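You operate a simulated robot arm through the tools that you are given. There is no shell and no other tool.

You are at the controls of a simulated two-armed robot. One attempt, no reset.

## Task
Test the red stop button, bring the console back and zero the load.
Fine: push it in, twist it out, press CLEAR, enable, then ZERO.

Only the result counts: the job must be done as asked and must still hold three seconds after the hand-in. Knocking over, shifting, dropping, spilling or breaking anything else fails it.

## Robot
Two 7-joint arms with fingered hands on one trunk that stands fixed in place. Base frame: the origin is at the foot of the trunk, x ahead of it, y to its left, z up. Units: m, rad, N and s.
The left shoulder is at [0.07, 0.169, 1.343], the right one opposite. Payload 3.4 kg a hand.
Tool frame (each hand has its own): the origin (TCP) lies between the finger pads and is the grasp point; the fingertips stand 0.023 m ahead of it; z points along the fingers, y is the line along which they close. Largest opening 0.116 m; the body of the gripper starts 0.065 m behind the TCP. The gripper is a hand of 4 fingers: y runs from the thumb to the fingers, the wrist lies at [0, 0, -0.211] in the tool frame.
Orientation is that of the tool frame in the base frame, as a unit quaternion [w, x, y, z]. With the fingers straight down and closing along the base's y, the tool's x points along the base's -x, its y along +y and its z along -z.

## Interface
- The arms move only by the tool drive_tool. It takes "left_deltas", "right_deltas" or both (then of equal length, played together; a hand with none holds still); each is one flat list of numbers, 6 for each row, row after row: the shift along the tool's x, y, z in units of 100 mm (1.0 is 100 mm), then the turn, a rotation vector about the tool's x, y, z in units of 90 degrees (1.0 is 90 degrees). In form: [tx, ty, tz, wx, wy, wz, tx, ty, tz, wx, wy, wz, ...]. A call has 1 to 20 rows; each row is the pose to reach, as a shift and turn from the pose commanded when the call began, along the tool's axes at that moment. A call with a number of a shift or a turn outside -1 to 1 is refused whole. Rows are played at 5 a second. More than 0.05 m and 0.15 rad between two rows, and nothing of the call is played. Where a pose cannot be reached the arm comes as near as it can. A force on the tool above 40 N (or 10 N above the force at the start of the call, whichever is more), or a blocked arm, ends the call early, and 0.2 s more pass. In this call time passes only in rows, and 0.2 s behind the last. The reply holds the time, the measured pose of the TCP, the force on the tool along the base axes, the opening and the grip force, in the units named above and with some noise, with the torque about the TCP (base axes, N m) and any sound that the robot's microphone picked up.
- Cameras (640 x 400 px; columns grow to the right, rows downward): "scene" is now at [0.1225, 0.0533, 1.5791]; the picture's right is [0.58, -0.81, 0.00], its down [-0.42, -0.30, -0.86] and it looks along [0.69, 0.50, -0.52] (base axes); focal length 214 px, centre (320, 200). "left" rides on the left gripper at [-0.069, 0.001, -0.09] in its tool frame; the picture's right is [-0.01, -1.00, 0.00], its down [0.79, -0.01, -0.61] and it looks along [0.61, 0.00, 0.79] (tool axes); focal length 251 px, centre (320, 200). "right" rides on the right gripper at [0.069, 0.001, -0.09] in its tool frame; the picture's right is [-0.01, 1.00, 0.00], its down [-0.79, -0.01, -0.61] and it looks along [-0.61, -0.01, 0.79] (tool axes); focal length 251 px, centre (320, 200). There is no depth. A picture from a camera that has moved, and an enlarged one, comes with that camera's place and axes in the base frame and with its lens.
- capture(camera): a new picture of that camera. It takes no simulated time.
- slide_trunk(by): slides the trunk up (or, below 0, down) by that many m; the arms and the scene camera ride with it, the base frame stays. It gives what a move gives, with no picture.
- move_fingers(finger1, finger2, finger3, thumb_bend, hand): sets how far each is bent, from 0 (flat) to 1 (curled in); at 0.3 the hand is open as for a grip, at 0.7 the pads meet at the TCP. One left out holds its place. A second passes; each finger stops where it meets its share of the squeeze, and holds until it gets a number again. It is the only way to open and close the hand. It gives what a move gives, with no picture; readings hold the bend of each and the force on the fingers (four entries, about 0 where the hand has none), thumb and palm.
- turn_head(pan, tilt): turns the head with the scene camera to pan (to the left, within 1.501 rad either way) and tilt (down, from -0.506 to 1.204), counted from straight ahead of the robot. It gives what a move gives.
- close_up(camera, box): a new picture of the part [left, top, right, bottom] of that camera's present view, enlarged. It takes no simulated time.
- hand_in(): hands the job in; it is judged then, once.

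Nothing tells you positions but the pictures and the camera data. Unless the task says otherwise, let go and move clear before handing in.

The tools are called by a JSON object that holds its "method" and its "body". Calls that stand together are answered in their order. drive_tool: Moves the arms, as the interface text tells. Its arguments: {"type":"object","properties":{"left_deltas":{"type":"array","items":{"type":"number"}},"right_deltas":{"type":"array","items":{"type":"number"}}},"required":[]} The other tools are called the same way: slide_trunk (by) slides the trunk up or down; move_fingers (finger1, finger2, finger3, thumb_bend, hand) moves the fingers one by one; turn_head (pan, tilt) turns the head that bears the scene camera; capture (camera) takes a picture; close_up (camera, box) takes an enlarged picture of a part of a camera's view; hand_in () hands the job in.

At the start:

```text
t: 0.0
left_eef_pos: [0.2925, 0.4135, 1.4223]
left_tcp_rot: [0.0, -0.001, 1.0, 0.0]
left_wrist_force: [0.0, 0.7, 0.5]
left_moment: [-0.02, -0.02, 0.01]
left_opening: 0.116
left_gripper_force: 0.0
left_shape: jaw
left_bend: [0.3, 0.3, 0.3, 0.3]
left_finger forces: [0.0, 0.0, 0.0, 0.0, 0.1, 0.0]
right_eef_pos: [0.4041, 0.0706, 1.4717]
right_tcp_rot: [0.001, 0.0, 1.0, 0.002]
right_wrist_force: [0.4, 0.2, -0.5]
right_moment: [0.01, -0.02, -0.02]
right_opening: 0.1162
right_gripper_force: 0.1
right_shape: jaw
right_bend: [0.3, 0.3, 0.3, 0.3]
right_finger forces: [0.0, 0.0, 0.1, 0.0, 0.0, 0.0]
trunk travel left (down, up): [-0.85, 0.09]
head pan, tilt: [0.623, 0.543]
```

scene: 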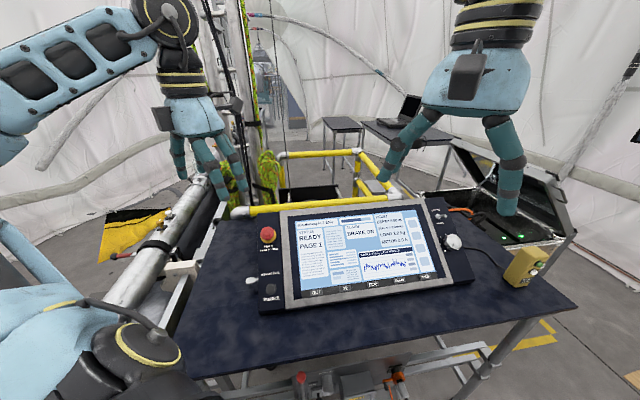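
right: 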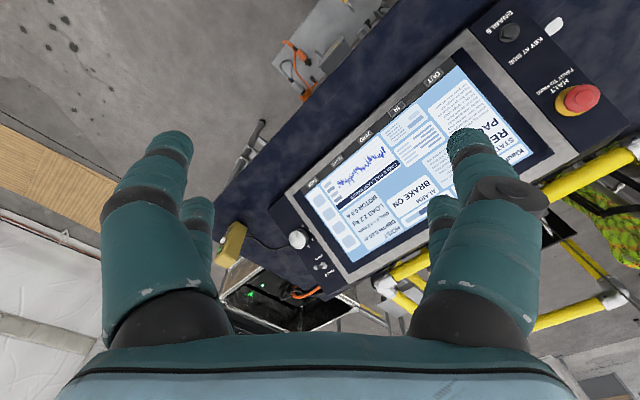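
left: 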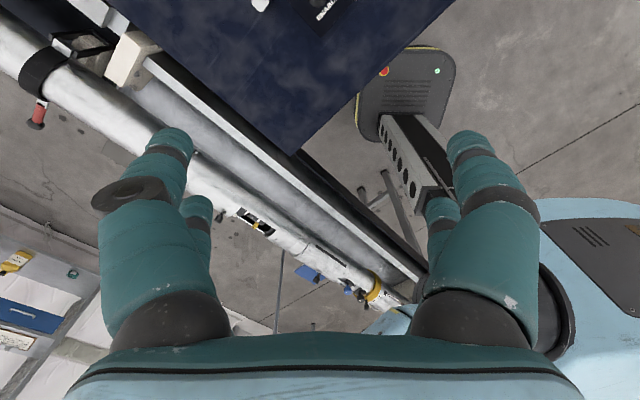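

I see a console with a screen (READY, PAGE 1, BRAKE ON), a red stop button at its left, a key/enable button below it, and a knob at the right. I will first enlarge the views to read the labels before moving anything.

{"method": "close_up", "body": {"camera": "scene", "box": [230, 190, 390, 310]}}

{"method": "close_up", "body": {"camera": "scene", "box": [360, 190, 520, 300]}}

{"method": "close_up", "body": {"camera": "right", "box": [440, 0, 640, 140]}}

{"method": "close_up", "body": {"camera": "right", "box": [260, 60, 480, 300]}}

```text
3.33 times, centred on (310, 250) of scene
camera zoom: at [0.1225, 0.0533, 1.5791], right [0.58, -0.81, 0.0], down [-0.42, -0.3, -0.86], along [0.69, 0.5, -0.52], focal length 715 px, centre (353, 33)
```

zoom: 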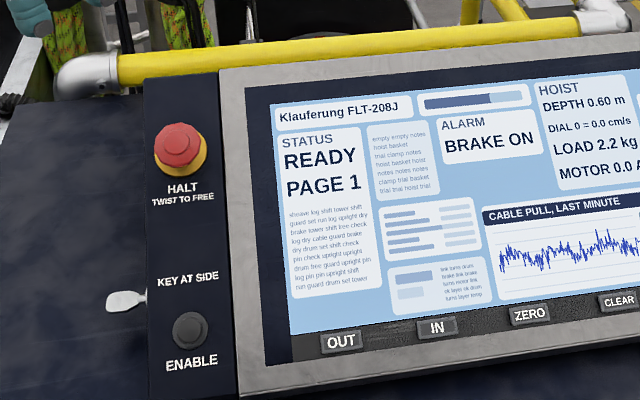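

```text
3.64 times, centred on (440, 245) of scene
camera zoom: at [0.1225, 0.0533, 1.5791], right [0.58, -0.81, 0.0], down [-0.42, -0.3, -0.86], along [0.69, 0.5, -0.52], focal length 780 px, centre (-116, 36)
```

zoom: 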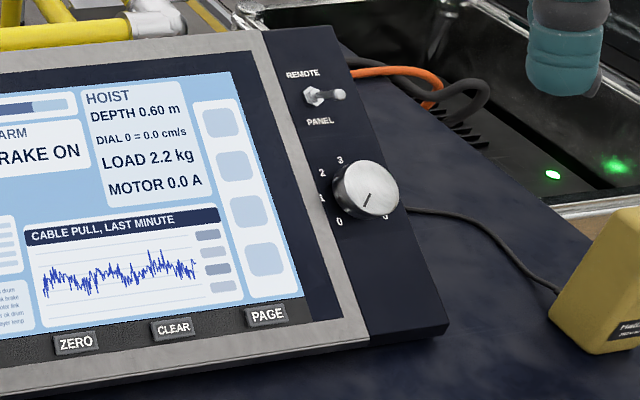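

```text
2.86 times, centred on (540, 70) of right
camera zoom: at [0.3349, 0.0706, 1.5618], right [0.01, 1.0, 0.0], down [0.79, -0.01, 0.61], along [0.61, 0.0, -0.79], focal length 718 px, centre (-309, 571)
```

zoom: 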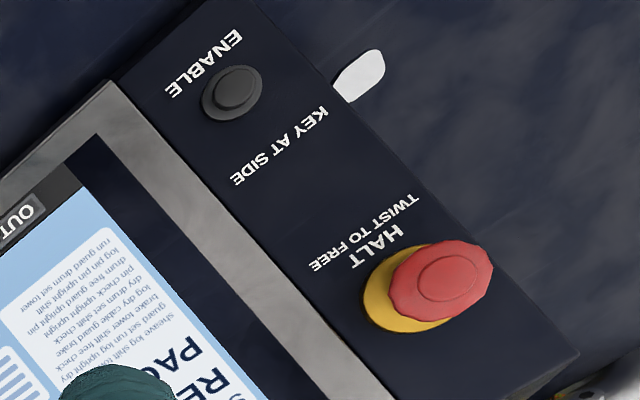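

```text
1.67 times, centred on (370, 180) of right
camera zoom: at [0.3349, 0.0706, 1.5618], right [0.01, 1.0, 0.0], down [0.79, -0.01, 0.61], along [0.61, 0.0, -0.79], focal length 419 px, centre (237, 233)
```

zoom: 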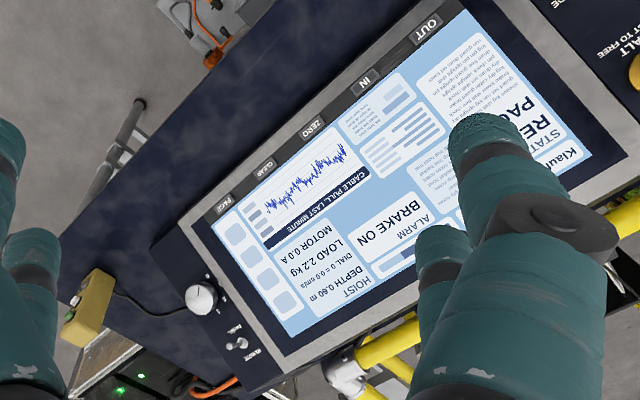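

The panel leans toward the robot by about 35° and is turned about 45°: HALT near [0.455, 0.494, 1.14], ENABLE near [0.377, 0.423, 1.01], with the keys OUT, IN, ZERO, CLEAR, PAGE running along the bottom bezel. I'll zoom in further to pin down positions and details.

{"method": "close_up", "body": {"camera": "scene", "box": [240, 215, 300, 255]}}

{"method": "close_up", "body": {"camera": "scene", "box": [240, 260, 320, 310]}}

{"method": "close_up", "body": {"camera": "scene", "box": [340, 260, 440, 310]}}

{"method": "close_up", "body": {"camera": "right", "box": [300, 60, 460, 200]}}

{"method": "close_up", "body": {"camera": "scene", "box": [420, 200, 480, 260]}}

```text
10.00 times, centred on (270, 235) of scene
camera zoom: at [0.1225, 0.0533, 1.5791], right [0.58, -0.81, 0.0], down [-0.42, -0.3, -0.86], along [0.69, 0.5, -0.52], focal length 2145 px, centre (820, -150)
```

zoom: 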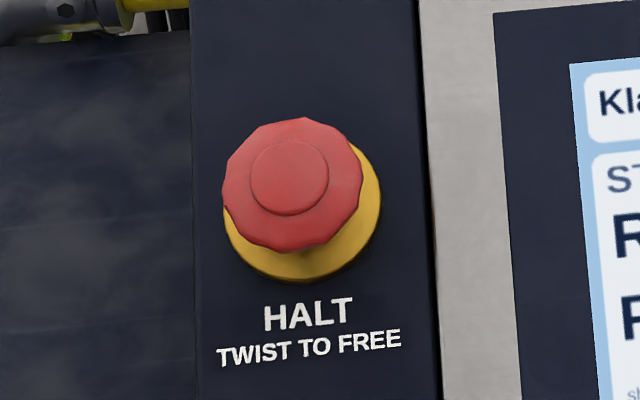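

```text
8.00 times, centred on (280, 285) of scene
camera zoom: at [0.1225, 0.0533, 1.5791], right [0.58, -0.81, 0.0], down [-0.42, -0.3, -0.86], along [0.69, 0.5, -0.52], focal length 1716 px, centre (640, -480)
```

zoom: 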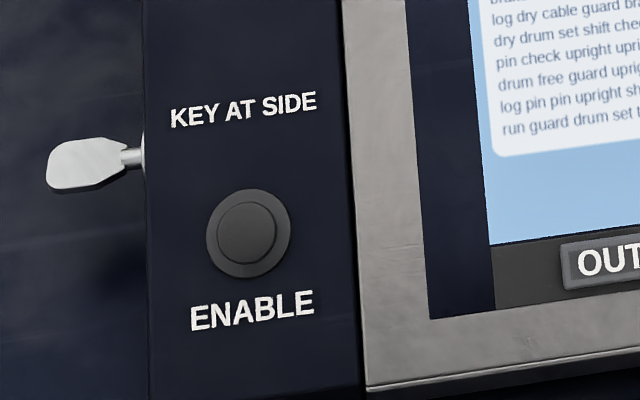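

```text
6.40 times, centred on (390, 285) of scene
camera zoom: at [0.1225, 0.0533, 1.5791], right [0.58, -0.81, 0.0], down [-0.42, -0.3, -0.86], along [0.69, 0.5, -0.52], focal length 1373 px, centre (-128, -344)
```

zoom: 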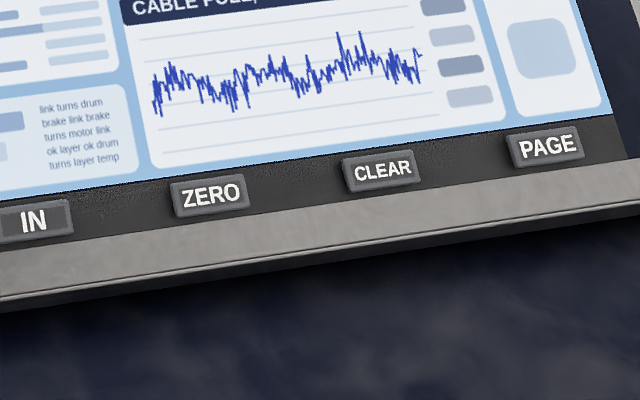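

```text
2.86 times, centred on (380, 130) of right
camera zoom: at [0.3349, 0.0706, 1.5618], right [0.01, 1.0, 0.0], down [0.79, -0.01, 0.61], along [0.61, 0.0, -0.79], focal length 718 px, centre (149, 400)
```

zoom: 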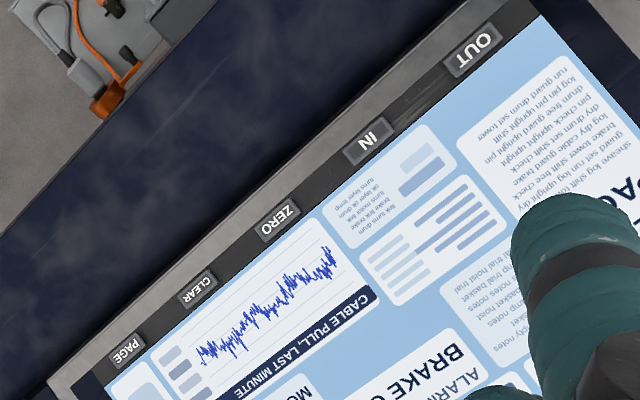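

```text
6.67 times, centred on (450, 230) of scene
camera zoom: at [0.1225, 0.0533, 1.5791], right [0.58, -0.81, 0.0], down [-0.42, -0.3, -0.86], along [0.69, 0.5, -0.52], focal length 1430 px, centre (-547, 0)
```

zoom: 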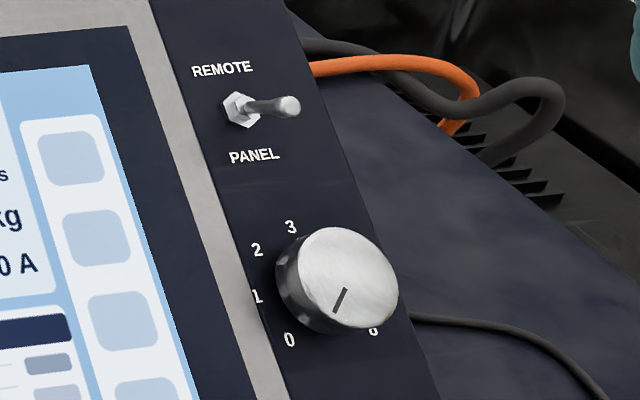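

The toggle looks set to PANEL, the dial reads 0, and the key is at the side of the panel. Before approaching I'll check how the left hand looks when closed, and move the right hand back to its own side in two steps, first by a small amount.

{"method": "move_fingers", "body": {"hand": "left", "finger1": 0.7, "finger2": 0.7, "finger3": 0.7, "thumb_bend": 0.7}}

{"method": "capture", "body": {"camera": "left"}}

{"method": "capture", "body": {"camera": "scene"}}

```text
t: 1.0
left_eef_pos: [0.2921, 0.4138, 1.4237]
left_tcp_rot: [-0.001, -0.002, 1.0, 0.0]
left_wrist_force: [1.0, 0.3, -0.1]
left_moment: [-0.01, 0.0, 0.02]
left_opening: 0.0016
left_gripper_force: 0.0
left_shape: fingers
left_bend: [0.7, 0.7, 0.7, 0.7]
left_finger forces: [0.1, 0.0, 0.1, 0.0, 0.0, 0.0]
right_eef_pos: [0.4049, 0.0718, 1.4708]
right_tcp_rot: [0.0, 0.0, 1.0, 0.001]
right_wrist_force: [0.1, 0.8, -0.4]
right_moment: [-0.02, -0.01, -0.01]
right_opening: 0.1158
right_gripper_force: 0.0
right_shape: jaw
right_bend: [0.3, 0.3, 0.3, 0.3]
right_finger forces: [0.0, 0.0, 0.0, 0.0, 0.0, 0.0]
trunk travel left (down, up): [-0.85, 0.09]
head pan, tilt: [0.623, 0.543]
```

```text
taken
camera left: at [0.3617, 0.4132, 1.5132], right [0.01, -1.0, 0.0], down [-0.79, -0.01, 0.61], along [-0.61, -0.01, -0.79], focal length 251 px, centre (320, 200)
```

left: 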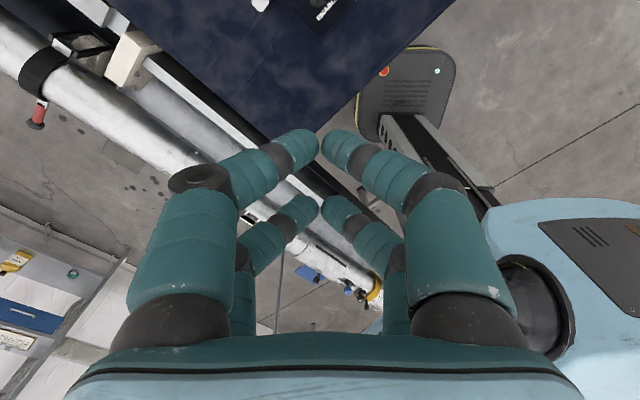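

```text
taken
camera scene: at [0.1225, 0.0533, 1.5791], right [0.58, -0.81, 0.0], down [-0.42, -0.3, -0.86], along [0.69, 0.5, -0.52], focal length 214 px, centre (320, 200)
```

scene: 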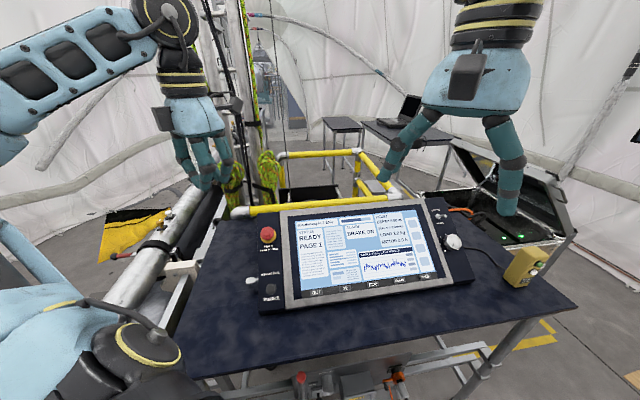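

The left hand shows two digits on each side meeting in the middle. I'll bend the fingers differently to learn which is which, so that I can make a single-finger pointer for the keys.

{"method": "move_fingers", "body": {"hand": "left", "finger1": 0.7, "finger2": 0.3, "finger3": 1.0, "thumb_bend": 0.0}}

{"method": "capture", "body": {"camera": "left"}}

{"method": "close_up", "body": {"camera": "scene", "box": [140, 60, 280, 210]}}

```text
t: 2.0
left_eef_pos: [0.2919, 0.4136, 1.4228]
left_tcp_rot: [0.001, -0.001, 1.0, 0.0]
left_wrist_force: [0.1, 0.3, -1.2]
left_moment: [-0.01, -0.04, -0.03]
left_opening: 0.0865
left_gripper_force: 0.1
left_shape: fingers
left_bend: [0.7, 0.3, 1.0, 0.0]
left_finger forces: [0.0, 0.0, 0.0, 0.0, 0.0, 0.1]
right_eef_pos: [0.4044, 0.0711, 1.4719]
right_tcp_rot: [0.0, 0.0, 1.0, 0.001]
right_wrist_force: [0.1, -0.2, 0.1]
right_moment: [-0.02, 0.02, -0.01]
right_opening: 0.1157
right_gripper_force: 0.0
right_shape: jaw
right_bend: [0.3, 0.3, 0.3, 0.3]
right_finger forces: [0.0, 0.1, 0.0, 0.0, 0.0, 0.0]
trunk travel left (down, up): [-0.85, 0.09]
head pan, tilt: [0.623, 0.543]
```

```text
taken
camera left: at [0.3617, 0.4132, 1.5131], right [0.01, -1.0, 0.0], down [-0.79, -0.01, 0.61], along [-0.61, -0.01, -0.79], focal length 251 px, centre (320, 200)
```

left: 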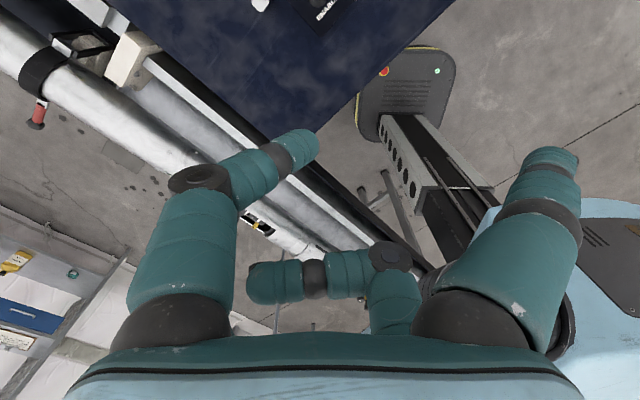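

```text
2.67 times, centred on (210, 135) of scene
camera zoom: at [0.1225, 0.0533, 1.5791], right [0.58, -0.81, 0.0], down [-0.42, -0.3, -0.86], along [0.69, 0.5, -0.52], focal length 572 px, centre (613, 373)
```

zoom: 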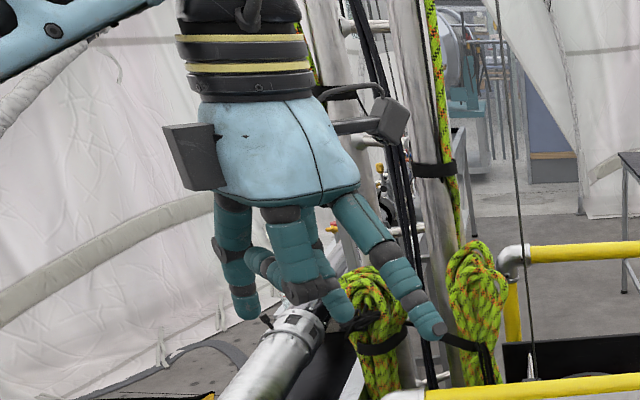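

I've learned the layout: finger1 and the thumb are the front pair (tool x≈-0.02), finger2 and finger3 the back pair. I'll make a two-digit pusher from the thumb and finger1, then tilt the left tool to the panel normal while moving part of the way toward HALT.

{"method": "move_fingers", "body": {"hand": "left", "finger1": 0.7, "finger2": 1.0, "finger3": 1.0, "thumb_bend": 0.7}}

{"method": "drive_tool", "body": {"left_deltas": [-0.1, 0.05, 0.15, -0.0453, -0.0462, 0, -0.2, 0.1, 0.3, -0.0905, -0.0923, 0, -0.3, 0.15, 0.45, -0.1358, -0.1385, 0, -0.4, 0.2, 0.6, -0.181, -0.1847, 0, -0.5, 0.25, 0.75, -0.2263, -0.2308, 0, -0.6, 0.3, 0.9, -0.2715, -0.277, 0]}}

{"method": "capture", "body": {"camera": "left"}}

{"method": "capture", "body": {"camera": "scene"}}

```text
t: 3.0
left_eef_pos: [0.291, 0.4125, 1.4216]
left_tcp_rot: [0.001, -0.001, 1.0, 0.0]
left_wrist_force: [0.1, -0.4, -0.1]
left_moment: [-0.01, 0.01, -0.01]
left_opening: 0.0015
left_gripper_force: 0.0
left_shape: fingers
left_bend: [0.7, 0.9, 1.0, 0.7]
left_finger forces: [0.0, 0.0, 0.0, 0.0, 0.1, 0.1]
right_eef_pos: [0.4052, 0.0691, 1.4711]
right_tcp_rot: [0.001, 0.0, 1.0, 0.001]
right_wrist_force: [0.5, 0.1, -0.8]
right_moment: [0.0, -0.01, 0.01]
right_opening: 0.1159
right_gripper_force: 0.0
right_shape: jaw
right_bend: [0.3, 0.3, 0.3, 0.3]
right_finger forces: [0.0, 0.0, 0.0, 0.0, 0.0, 0.1]
trunk travel left (down, up): [-0.85, 0.09]
head pan, tilt: [0.623, 0.543]
```

```text
t: 4.4
left_eef_pos: [0.3502, 0.4433, 1.3336]
left_tcp_rot: [0.215, 0.001, 0.954, 0.211]
left_wrist_force: [-1.0, -0.2, -0.4]
left_moment: [0.01, 0.04, -0.01]
left_opening: 0.0012
left_gripper_force: 0.0
left_shape: fingers
left_bend: [0.7, 0.91, 1.0, 0.7]
left_finger forces: [0.1, 0.0, 0.0, 0.0, 0.1, 0.0]
right_eef_pos: [0.4036, 0.0692, 1.4727]
right_tcp_rot: [0.001, 0.0, 1.0, 0.001]
right_wrist_force: [-0.6, -0.1, 0.2]
right_moment: [0.0, 0.01, -0.04]
right_opening: 0.1159
right_gripper_force: 0.0
right_shape: jaw
right_bend: [0.3, 0.3, 0.3, 0.3]
right_finger forces: [0.0, 0.0, 0.1, 0.0, 0.0, 0.1]
trunk travel left (down, up): [-0.85, 0.09]
head pan, tilt: [0.623, 0.543]
```

```text
taken
camera left: at [0.3782, 0.4003, 1.4359], right [0.1, -0.91, -0.4], down [-0.97, -0.18, 0.17], along [-0.23, 0.37, -0.9], focal length 251 px, centre (320, 200)
```

left: 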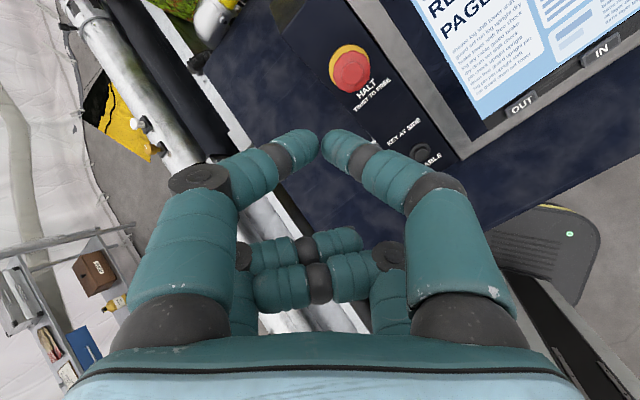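

```text
taken
camera scene: at [0.1221, 0.053, 1.5792], right [0.58, -0.81, 0.0], down [-0.42, -0.3, -0.86], along [0.7, 0.5, -0.52], focal length 214 px, centre (320, 200)
```

scene: 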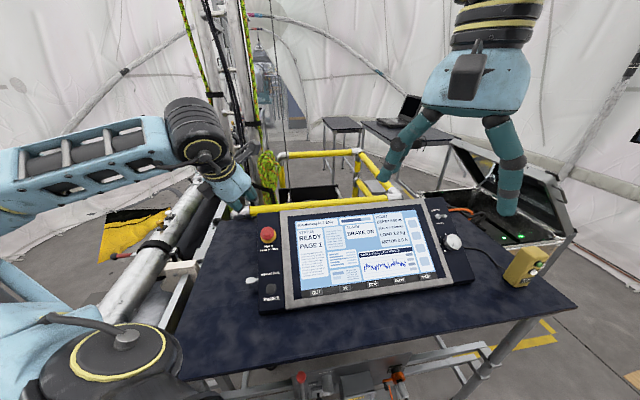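

The left hand moved as planned and its camera now sees HALT. I'll enlarge that view to refine the button position.

{"method": "close_up", "body": {"camera": "left", "box": [300, 20, 460, 180]}}

{"method": "close_up", "body": {"camera": "scene", "box": [200, 160, 320, 240]}}

{"method": "close_up", "body": {"camera": "right", "box": [480, 0, 640, 140]}}

```text
2.50 times, centred on (380, 100) of left
camera zoom: at [0.3782, 0.4003, 1.4359], right [0.1, -0.91, -0.4], down [-0.97, -0.18, 0.17], along [-0.23, 0.37, -0.9], focal length 629 px, centre (170, 450)
```

zoom: 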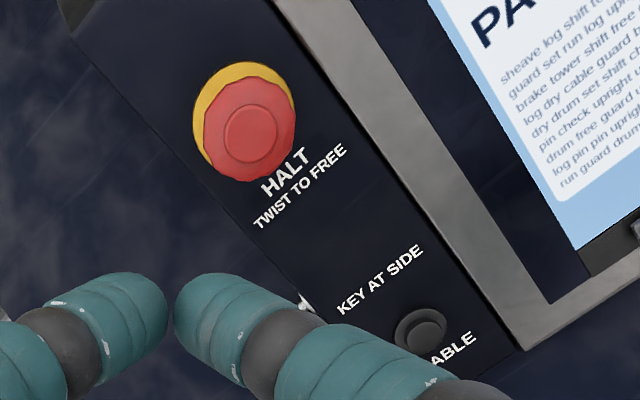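

```text
5.00 times, centred on (260, 200) of scene
camera zoom: at [0.1221, 0.053, 1.5792], right [0.58, -0.81, 0.0], down [-0.42, -0.3, -0.86], along [0.7, 0.5, -0.52], focal length 1072 px, centre (620, 200)
```

zoom: 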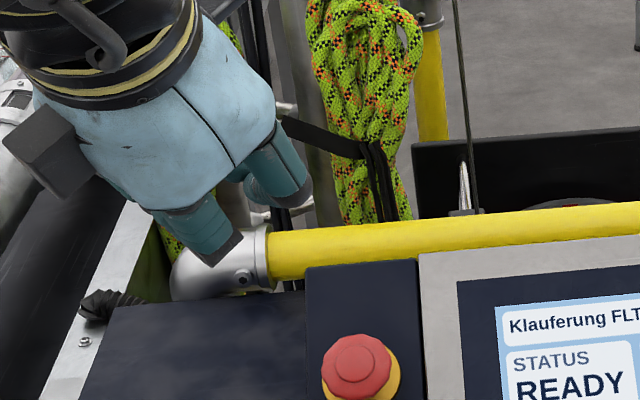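

```text
2.86 times, centred on (560, 70) of right
camera zoom: at [0.3345, 0.0704, 1.5619], right [0.01, 1.0, 0.0], down [0.79, -0.01, 0.61], along [0.61, 0.0, -0.79], focal length 718 px, centre (-366, 571)
```

zoom: 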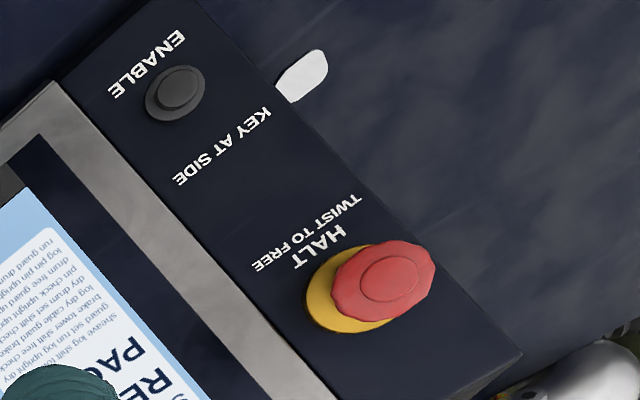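

Triangulation from the scene and left cameras agrees within about 1 mm: HALT's top is near [0.453, 0.499, 1.1395], with the normal near (-0.41, -0.40, 0.82). I'm now moving the pusher to about 3 cm above it in two steps.

{"method": "drive_tool", "body": {"left_deltas": [0.022, -0.072, 0.33, 0, 0, 0, 0.043, -0.143, 0.66, 0, 0, 0, 0.065, -0.213, 1.0, 0, 0, 0]}}

{"method": "drive_tool", "body": {"left_deltas": [0.022, -0.075, 0.35, 0, 0, 0, 0.045, -0.149, 0.696, 0, 0, 0]}}

{"method": "capture", "body": {"camera": "left"}}

{"method": "close_up", "body": {"camera": "scene", "box": [200, 160, 320, 260]}}

{"method": "close_up", "body": {"camera": "right", "box": [440, 0, 640, 160]}}

```text
t: 5.2
left_eef_pos: [0.3891, 0.4656, 1.2383]
left_tcp_rot: [0.214, -0.001, 0.954, 0.21]
left_wrist_force: [-0.7, 0.8, 0.5]
left_moment: [0.01, 0.0, 0.0]
left_opening: 0.0018
left_gripper_force: 0.0
left_shape: fingers
left_bend: [0.7, 0.91, 1.0, 0.7]
left_finger forces: [0.0, 0.0, 0.0, 0.0, 0.0, 0.0]
right_eef_pos: [0.4045, 0.0706, 1.4714]
right_tcp_rot: [0.0, 0.001, 1.0, 0.0]
right_wrist_force: [-0.2, 0.3, 0.2]
right_moment: [0.01, 0.0, 0.03]
right_opening: 0.1158
right_gripper_force: 0.0
right_shape: jaw
right_bend: [0.3, 0.3, 0.3, 0.3]
right_finger forces: [0.0, 0.0, 0.1, 0.0, 0.0, 0.1]
trunk travel left (down, up): [-0.85, 0.09]
head pan, tilt: [0.623, 0.543]
```

```text
t: 5.8
left_eef_pos: [0.4154, 0.4803, 1.1727]
left_tcp_rot: [0.213, 0.0, 0.954, 0.21]
left_wrist_force: [-0.3, 1.0, 0.0]
left_moment: [-0.04, -0.01, 0.0]
left_opening: 0.0013
left_gripper_force: 0.1
left_shape: fingers
left_bend: [0.7, 0.91, 1.0, 0.7]
left_finger forces: [0.0, 0.1, 0.0, 0.0, 0.0, 0.0]
right_eef_pos: [0.407, 0.0716, 1.4704]
right_tcp_rot: [-0.001, 0.0, 1.0, 0.0]
right_wrist_force: [-0.1, 0.5, -0.6]
right_moment: [0.02, 0.0, 0.01]
right_opening: 0.116
right_gripper_force: 0.0
right_shape: jaw
right_bend: [0.3, 0.3, 0.3, 0.3]
right_finger forces: [0.0, 0.0, 0.0, 0.0, 0.0, 0.0]
trunk travel left (down, up): [-0.85, 0.09]
head pan, tilt: [0.623, 0.543]
```

```text
taken
camera left: at [0.4417, 0.4372, 1.2755], right [0.1, -0.91, -0.4], down [-0.97, -0.18, 0.17], along [-0.23, 0.37, -0.9], focal length 251 px, centre (320, 200)
```

left: 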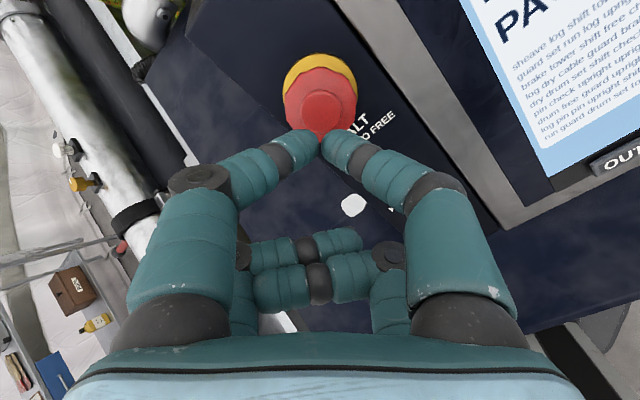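

```text
4.00 times, centred on (260, 210) of scene
camera zoom: at [0.1248, 0.0548, 1.5789], right [0.58, -0.81, 0.0], down [-0.42, -0.3, -0.85], along [0.69, 0.5, -0.52], focal length 858 px, centre (560, 160)
```

zoom: 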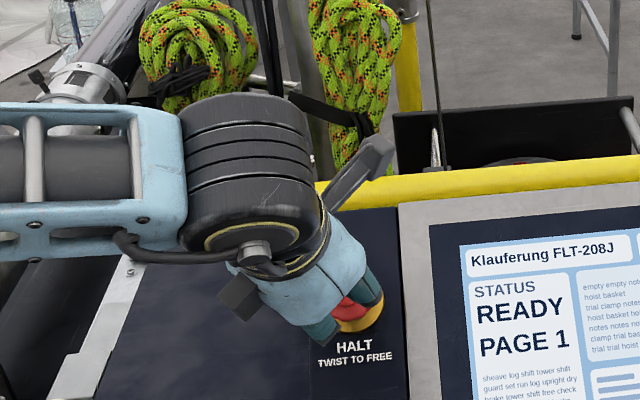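

```text
2.50 times, centred on (540, 80) of right
camera zoom: at [0.3372, 0.0722, 1.5612], right [0.01, 1.0, 0.0], down [0.8, -0.01, 0.61], along [0.61, -0.01, -0.8], focal length 629 px, centre (-230, 500)
```

zoom: 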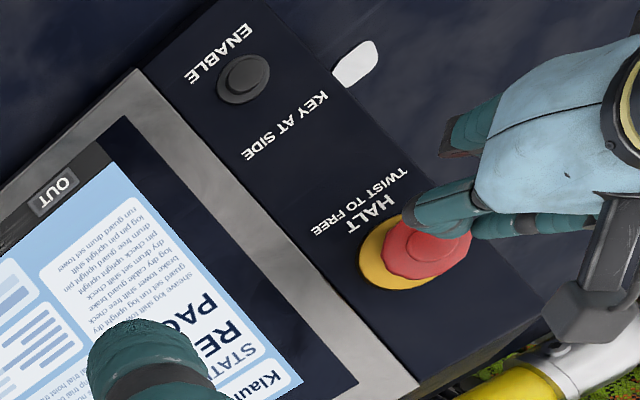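

The pusher tips are aligned with the HALT cap within a couple of mm and about 27 mm above it. Now I'll press straight along the button axis in small steps, watching force and sound.

{"method": "drive_tool", "body": {"left_deltas": [0, 0, 0.12, 0, 0, 0, 0, 0, 0.2, 0, 0, 0, 0, 0, 0.25, 0, 0, 0, 0, 0, 0.28, 0, 0, 0, 0, 0, 0.31, 0, 0, 0, 0, 0, 0.34, 0, 0, 0]}}

{"method": "close_up", "body": {"camera": "left", "box": [220, 20, 420, 180]}}

{"method": "close_up", "body": {"camera": "right", "box": [320, 60, 640, 260]}}

```text
t: 7.2
left_eef_pos: [0.4269, 0.4921, 1.1457]
left_tcp_rot: [0.214, 0.0, 0.954, 0.211]
left_wrist_force: [0.0, -0.4, 2.8]
left_moment: [0.02, -0.05, -0.01]
left_opening: 0.0009
left_gripper_force: 1.1
left_shape: fingers
left_bend: [0.7, 0.91, 1.0, 0.7]
left_finger forces: [1.6, 0.1, 0.0, 0.1, 0.8, 0.0]
right_eef_pos: [0.4039, 0.0696, 1.4711]
right_tcp_rot: [0.001, 0.001, 1.0, 0.001]
right_wrist_force: [-0.3, -0.3, -0.4]
right_moment: [0.01, 0.0, -0.03]
right_opening: 0.1159
right_gripper_force: 0.0
right_shape: jaw
right_bend: [0.3, 0.3, 0.3, 0.3]
right_finger forces: [0.1, 0.0, 0.1, 0.1, 0.0, 0.0]
trunk travel left (down, up): [-0.85, 0.09]
head pan, tilt: [0.623, 0.543]
```

```text
2.50 times, centred on (320, 100) of left
camera zoom: at [0.4546, 0.4499, 1.2493], right [0.1, -0.91, -0.4], down [-0.97, -0.18, 0.17], along [-0.23, 0.37, -0.9], focal length 629 px, centre (320, 450)
```

zoom: 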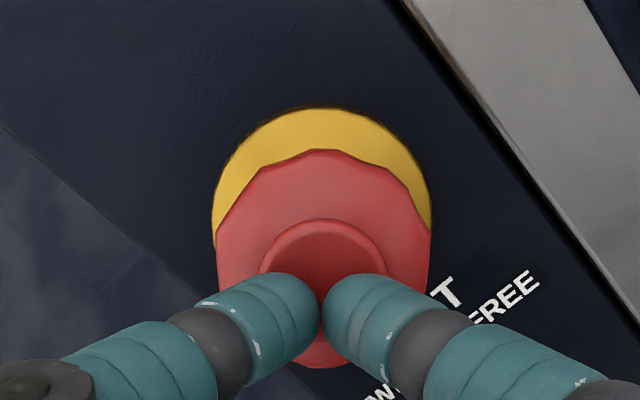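

```text
2.00 times, centred on (480, 160) of right
camera zoom: at [0.334, 0.0696, 1.5621], right [0.01, 1.0, 0.0], down [0.79, -0.01, 0.61], along [0.61, 0.0, -0.79], focal length 503 px, centre (0, 280)
```

zoom: 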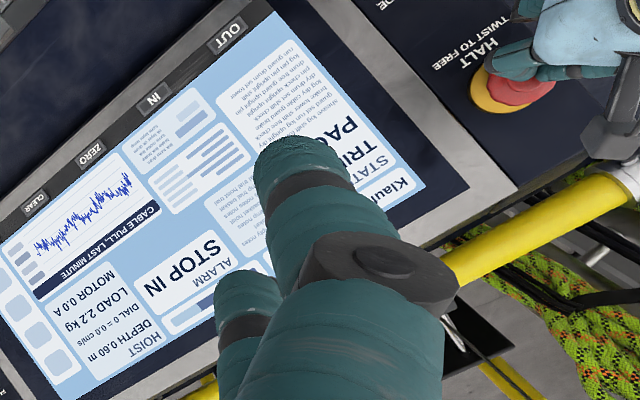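

The screen now shows "TRIP…" and "STOP IN", so the button went in. I'll back off and check that it latched.

{"method": "drive_tool", "body": {"left_deltas": [0, 0, -0.2, 0, 0, 0, 0, 0, -0.5, 0, 0, 0, 0, 0, -0.8, 0, 0, 0]}}

{"method": "close_up", "body": {"camera": "right", "box": [320, 0, 640, 260]}}

{"method": "capture", "body": {"camera": "left"}}

{"method": "close_up", "body": {"camera": "scene", "box": [240, 190, 440, 310]}}

```text
t: 8.0
left_eef_pos: [0.3935, 0.4608, 1.2146]
left_tcp_rot: [0.214, 0.0, 0.954, 0.211]
left_wrist_force: [-0.1, 0.2, 0.3]
left_moment: [0.02, -0.01, 0.05]
left_opening: 0.0011
left_gripper_force: 0.0
left_shape: fingers
left_bend: [0.7, 0.91, 1.0, 0.7]
left_finger forces: [0.0, 0.1, 0.1, 0.1, 0.0, 0.1]
right_eef_pos: [0.4025, 0.0696, 1.4732]
right_tcp_rot: [0.0, 0.0, 1.0, 0.001]
right_wrist_force: [-0.2, -0.7, -0.3]
right_moment: [-0.01, 0.0, 0.0]
right_opening: 0.1158
right_gripper_force: 0.0
right_shape: jaw
right_bend: [0.3, 0.3, 0.3, 0.3]
right_finger forces: [0.0, 0.1, 0.1, 0.0, 0.1, 0.0]
trunk travel left (down, up): [-0.85, 0.09]
head pan, tilt: [0.623, 0.543]
```

```text
1.54 times, centred on (480, 130) of right
camera zoom: at [0.3337, 0.0694, 1.5622], right [0.01, 1.0, 0.0], down [0.79, -0.01, 0.61], along [0.61, 0.0, -0.79], focal length 387 px, centre (74, 308)
```

zoom: 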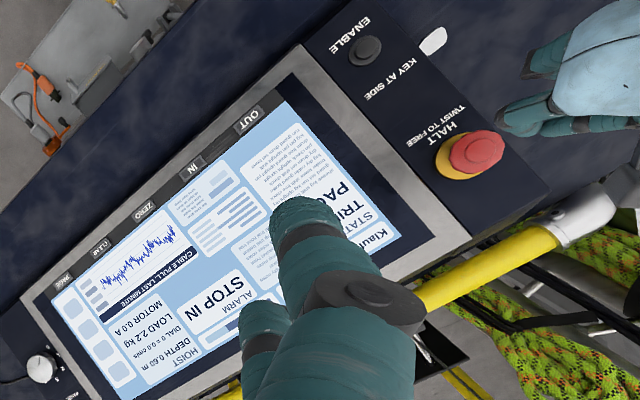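

```text
taken
camera left: at [0.4203, 0.4182, 1.316], right [0.1, -0.91, -0.4], down [-0.97, -0.18, 0.17], along [-0.23, 0.37, -0.9], focal length 251 px, centre (320, 200)
```

left: 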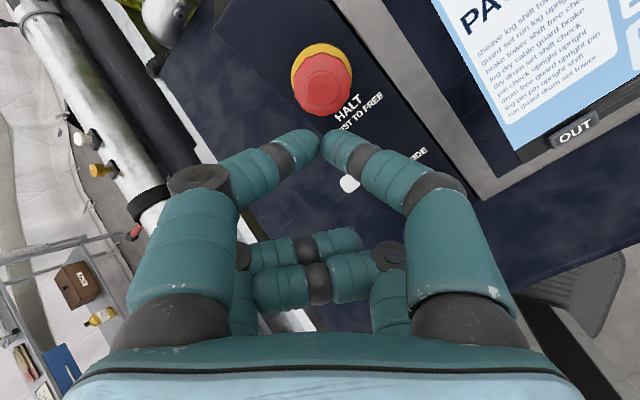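

```text
3.20 times, centred on (340, 250) of scene
camera zoom: at [0.1212, 0.052, 1.5792], right [0.58, -0.81, 0.0], down [-0.42, -0.3, -0.86], along [0.7, 0.5, -0.52], focal length 686 px, centre (256, 40)
```

zoom: 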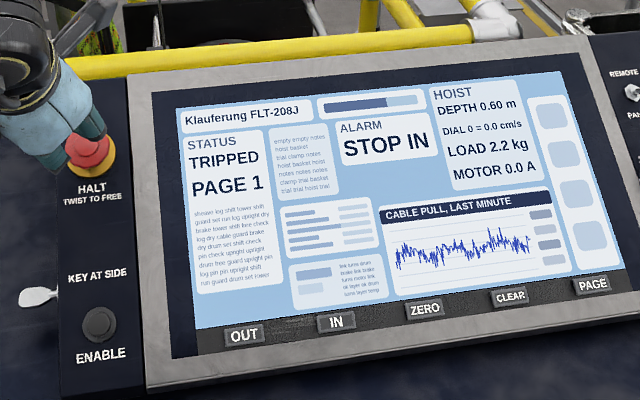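

STOP IN with TRIPPED persists, so the button is latched. Next I open the hand, centre it over the cap, and test how far the wrist can turn clockwise about the button axis in free air.

{"method": "move_fingers", "body": {"hand": "left", "finger1": 0.35, "finger2": 0.35, "finger3": 0.35, "thumb_bend": 0.35}}

{"method": "drive_tool", "body": {"left_deltas": [-0.1, -0.005, 0, 0, 0, 0.083, -0.2, -0.01, 0, 0, 0, 0.166, -0.2, -0.01, 0, 0, 0, 0.249, -0.2, -0.01, 0, 0, 0, 0.332, -0.2, -0.01, 0, 0, 0, 0.415, -0.2, -0.01, 0, 0, 0, 0.498, -0.2, -0.01, 0, 0, 0, 0.581, -0.2, -0.01, 0, 0, 0, 0.664]}}

{"method": "capture", "body": {"camera": "left"}}

{"method": "capture", "body": {"camera": "scene"}}

```text
t: 9.0
left_eef_pos: [0.3941, 0.4631, 1.2132]
left_tcp_rot: [0.214, 0.0, 0.954, 0.21]
left_wrist_force: [-0.1, 0.2, -0.3]
left_moment: [0.04, 0.01, -0.01]
left_opening: 0.102
left_gripper_force: 0.0
left_shape: fingers
left_bend: [0.35, 0.35, 0.35, 0.35]
left_finger forces: [0.0, 0.0, 0.0, 0.0, 0.0, 0.0]
right_eef_pos: [0.4052, 0.0693, 1.4719]
right_tcp_rot: [0.0, 0.0, 1.0, 0.0]
right_wrist_force: [0.6, 0.2, -0.3]
right_moment: [0.02, -0.01, 0.02]
right_opening: 0.116
right_gripper_force: 0.1
right_shape: jaw
right_bend: [0.3, 0.3, 0.3, 0.3]
right_finger forces: [0.1, 0.1, 0.0, 0.0, 0.1, 0.0]
trunk travel left (down, up): [-0.85, 0.09]
head pan, tilt: [0.623, 0.543]
```

```text
t: 10.8
left_eef_pos: [0.4141, 0.4568, 1.2206]
left_tcp_rot: [0.081, 0.476, 0.827, 0.289]
left_wrist_force: [-0.5, -0.6, 0.1]
left_moment: [-0.01, -0.01, 0.01]
left_opening: 0.1021
left_gripper_force: 0.1
left_shape: fingers
left_bend: [0.35, 0.35, 0.35, 0.35]
left_finger forces: [0.1, 0.0, 0.0, 0.0, 0.0, 0.1]
right_eef_pos: [0.4052, 0.0689, 1.472]
right_tcp_rot: [-0.001, 0.0, 1.0, 0.001]
right_wrist_force: [-0.2, -0.4, 0.1]
right_moment: [-0.01, -0.01, 0.0]
right_opening: 0.116
right_gripper_force: 0.1
right_shape: jaw
right_bend: [0.3, 0.3, 0.3, 0.3]
right_finger forces: [0.1, 0.0, 0.0, 0.0, 0.1, 0.1]
trunk travel left (down, up): [-0.85, 0.09]
head pan, tilt: [0.623, 0.543]
```

```text
taken
camera left: at [0.4156, 0.3641, 1.2853], right [-0.74, -0.39, -0.56], down [-0.68, 0.42, 0.61], along [0.0, 0.82, -0.57], focal length 251 px, centre (320, 200)
```

left: 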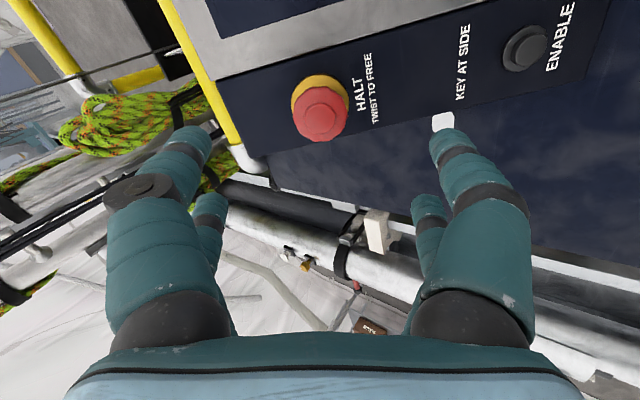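

```text
taken
camera scene: at [0.1227, 0.0533, 1.5791], right [0.58, -0.81, 0.0], down [-0.42, -0.3, -0.86], along [0.69, 0.5, -0.52], focal length 214 px, centre (320, 200)
```

scene: 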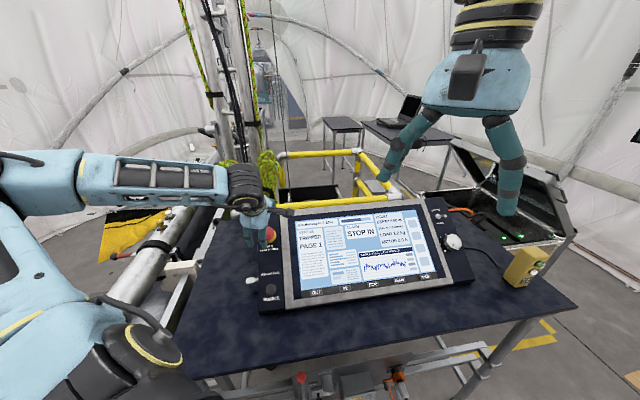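

The wrist turns +60° cleanly about the button axis. I'll narrow the hand a little, turn back to a start angle of about +15°, lower partway around the cap, and check alignment.

{"method": "move_fingers", "body": {"hand": "left", "finger1": 0.43, "finger2": 0.43, "finger3": 0.43, "thumb_bend": 0.43}}

{"method": "drive_tool", "body": {"left_deltas": [0.015, 0, 0.1, 0, 0, -0.083, 0.015, 0, 0.2, 0, 0, -0.166, 0.015, 0, 0.3, 0, 0, -0.25, 0.015, 0, 0.4, 0, 0, -0.333, 0.015, 0, 0.5, 0, 0, -0.416, 0.015, 0, 0.6, 0, 0, -0.5]}}

{"method": "capture", "body": {"camera": "left"}}

{"method": "close_up", "body": {"camera": "right", "box": [440, 0, 640, 160]}}

{"method": "close_up", "body": {"camera": "scene", "box": [200, 170, 340, 270]}}

```text
t: 11.8
left_eef_pos: [0.4136, 0.4589, 1.2197]
left_tcp_rot: [0.08, 0.475, 0.827, 0.289]
left_wrist_force: [0.7, 0.4, -0.4]
left_moment: [0.0, -0.02, -0.04]
left_opening: 0.0796
left_gripper_force: 0.2
left_shape: fingers
left_bend: [0.43, 0.43, 0.43, 0.43]
left_finger forces: [0.0, 0.0, 0.0, 0.0, 0.0, 0.0]
right_eef_pos: [0.4053, 0.0706, 1.4708]
right_tcp_rot: [0.0, 0.0, 1.0, 0.001]
right_wrist_force: [0.5, 0.3, 0.3]
right_moment: [0.03, 0.0, -0.01]
right_opening: 0.1159
right_gripper_force: 0.1
right_shape: jaw
right_bend: [0.3, 0.3, 0.3, 0.3]
right_finger forces: [0.0, 0.0, 0.0, 0.0, 0.0, 0.1]
trunk travel left (down, up): [-0.85, 0.09]
head pan, tilt: [0.623, 0.543]
```

```text
t: 13.2
left_eef_pos: [0.4369, 0.4837, 1.1705]
left_tcp_rot: [0.186, 0.121, 0.946, 0.236]
left_wrist_force: [-0.9, 0.0, 0.1]
left_moment: [0.02, -0.01, -0.01]
left_opening: 0.0798
left_gripper_force: 0.0
left_shape: fingers
left_bend: [0.43, 0.43, 0.43, 0.43]
left_finger forces: [0.0, 0.1, 0.1, 0.0, 0.0, 0.0]
right_eef_pos: [0.4058, 0.0697, 1.4716]
right_tcp_rot: [0.0, 0.001, 1.0, 0.0]
right_wrist_force: [-0.7, 0.0, 0.1]
right_moment: [0.0, -0.03, 0.03]
right_opening: 0.1159
right_gripper_force: 0.1
right_shape: jaw
right_bend: [0.3, 0.3, 0.3, 0.3]
right_finger forces: [0.0, 0.0, 0.0, 0.0, 0.0, 0.1]
trunk travel left (down, up): [-0.85, 0.09]
head pan, tilt: [0.623, 0.543]
```

```text
taken
camera left: at [0.464, 0.4257, 1.2653], right [-0.13, -0.86, -0.49], down [-0.97, 0.0, 0.26], along [-0.22, 0.51, -0.83], focal length 251 px, centre (320, 200)
```

left: 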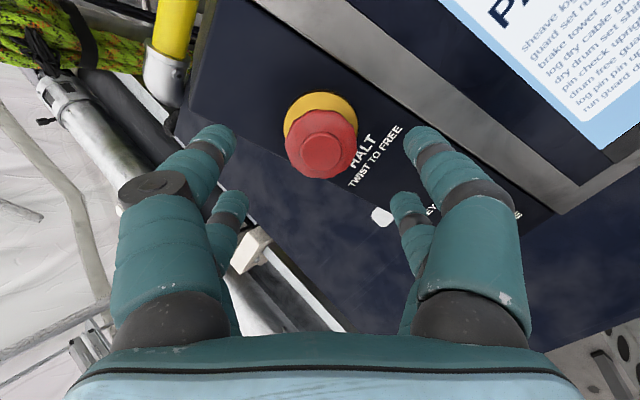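

```text
2.50 times, centred on (540, 80) of right
camera zoom: at [0.3353, 0.0711, 1.5617], right [0.01, 1.0, 0.0], down [0.79, -0.01, 0.61], along [0.61, -0.01, -0.79], focal length 629 px, centre (-230, 500)
```

zoom: 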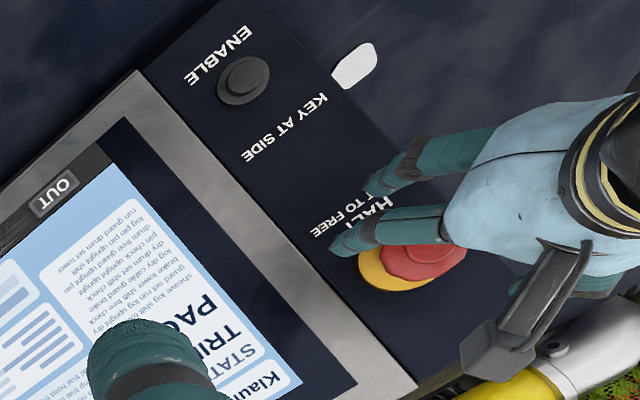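

```text
4.00 times, centred on (270, 220) of scene
camera zoom: at [0.1229, 0.0537, 1.5791], right [0.58, -0.81, 0.0], down [-0.42, -0.3, -0.86], along [0.69, 0.5, -0.52], focal length 858 px, centre (520, 120)
```

zoom: 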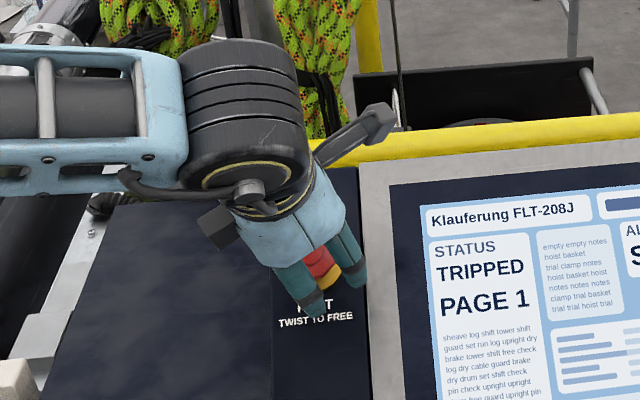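

The fingers straddle the cap with good clearance. I'll zoom in to measure the cap's centre relative to the tool axis before the final lowering.

{"method": "close_up", "body": {"camera": "left", "box": [240, 80, 400, 200]}}

```text
3.33 times, centred on (320, 140) of left
camera zoom: at [0.464, 0.4257, 1.2653], right [-0.13, -0.86, -0.49], down [-0.97, 0.0, 0.26], along [-0.22, 0.51, -0.83], focal length 838 px, centre (320, 400)
```

zoom: 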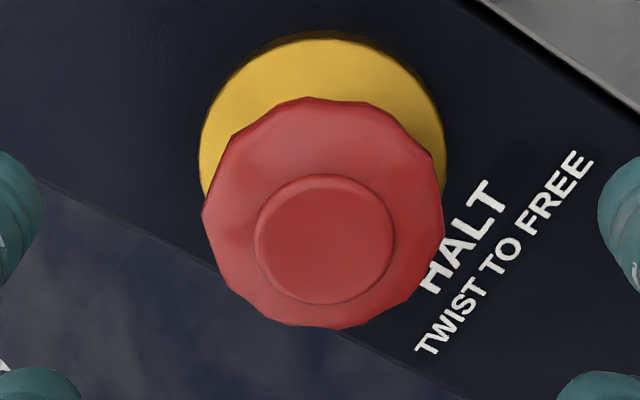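

The cap is centred within about 1–2 mm of the tool axis and its widest part is about 11 mm below its top. I'm lowering the open hand around it and then closing on it.

{"method": "drive_tool", "body": {"left_deltas": [-0.01, 0, 0.15, 0, 0, 0, -0.013, 0, 0.3, 0, 0, 0, -0.013, 0, 0.4, 0, 0, 0, -0.013, 0, 0.45, 0, 0, 0]}}

{"method": "close_up", "body": {"camera": "left", "box": [200, 80, 440, 260]}}

{"method": "close_up", "body": {"camera": "right", "box": [480, 20, 640, 140]}}

```text
t: 14.2
left_eef_pos: [0.4579, 0.502, 1.1336]
left_tcp_rot: [0.186, 0.122, 0.946, 0.236]
left_wrist_force: [-0.1, 0.0, 0.0]
left_moment: [0.0, -0.01, -0.02]
left_opening: 0.0794
left_gripper_force: 0.1
left_shape: fingers
left_bend: [0.43, 0.43, 0.43, 0.43]
left_finger forces: [0.0, 0.1, 0.0, 0.0, 0.1, 0.0]
right_eef_pos: [0.4047, 0.0698, 1.4715]
right_tcp_rot: [0.0, 0.0, 1.0, 0.002]
right_wrist_force: [-0.1, -0.5, -0.1]
right_moment: [0.0, 0.02, 0.0]
right_opening: 0.1162
right_gripper_force: 0.2
right_shape: jaw
right_bend: [0.3, 0.3, 0.3, 0.3]
right_finger forces: [0.0, 0.0, 0.1, 0.0, 0.0, 0.0]
trunk travel left (down, up): [-0.85, 0.09]
head pan, tilt: [0.623, 0.543]
```

```text
2.22 times, centred on (320, 170) of left
camera zoom: at [0.4846, 0.4432, 1.2287], right [-0.14, -0.86, -0.49], down [-0.97, 0.0, 0.26], along [-0.22, 0.51, -0.83], focal length 559 px, centre (320, 267)
```

zoom: 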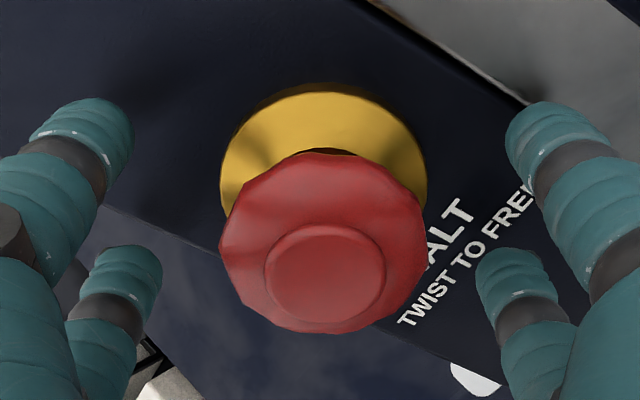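

```text
3.33 times, centred on (560, 80) of right
camera zoom: at [0.335, 0.0706, 1.5618], right [0.01, 1.0, 0.0], down [0.79, -0.01, 0.61], along [0.61, 0.0, -0.79], focal length 838 px, centre (-480, 600)
```

zoom: 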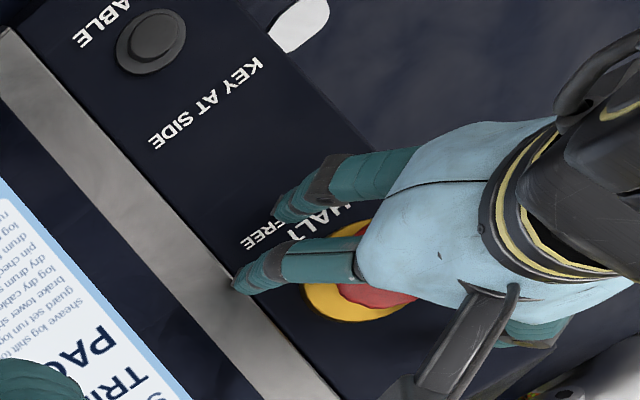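

The tool point is now level with the cap's top, with the digits well past its widest part. Closing the four digits on the cap.

{"method": "move_fingers", "body": {"hand": "left", "finger1": 0.75, "finger2": 0.75, "finger3": 0.75, "thumb_bend": 0.75}}

{"method": "close_up", "body": {"camera": "left", "box": [200, 80, 440, 260]}}

```text
t: 15.2
left_eef_pos: [0.4591, 0.5015, 1.1342]
left_tcp_rot: [0.184, 0.123, 0.947, 0.235]
left_wrist_force: [-1.0, -3.8, -9.4]
left_moment: [-0.01, 0.09, -0.04]
left_opening: 0.0159
left_gripper_force: 17.0
left_shape: fingers
left_bend: [0.66, 0.64, 0.63, 0.67]
left_finger forces: [5.9, 7.5, 9.0, 0.0, 11.2, 0.0]
right_eef_pos: [0.4058, 0.0709, 1.4704]
right_tcp_rot: [0.001, 0.0, 1.0, 0.0]
right_wrist_force: [0.7, 0.0, 1.0]
right_moment: [0.02, 0.01, 0.0]
right_opening: 0.116
right_gripper_force: 0.0
right_shape: jaw
right_bend: [0.3, 0.3, 0.3, 0.3]
right_finger forces: [0.0, 0.0, 0.0, 0.1, 0.0, 0.1]
trunk travel left (down, up): [-0.85, 0.09]
head pan, tilt: [0.623, 0.543]
```

```text
2.22 times, centred on (320, 170) of left
camera zoom: at [0.4855, 0.4434, 1.2277], right [-0.14, -0.86, -0.49], down [-0.96, 0.0, 0.26], along [-0.23, 0.51, -0.83], focal length 559 px, centre (320, 267)
```

zoom: 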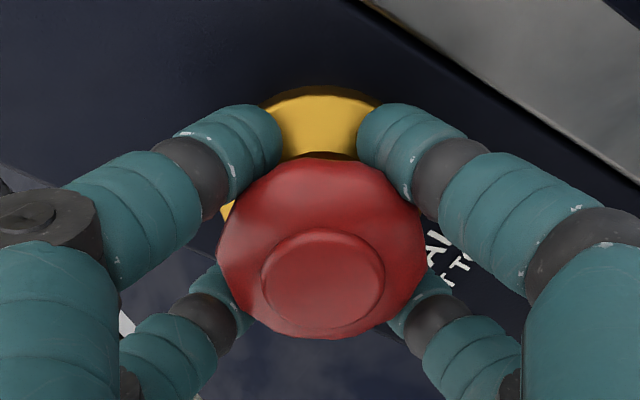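

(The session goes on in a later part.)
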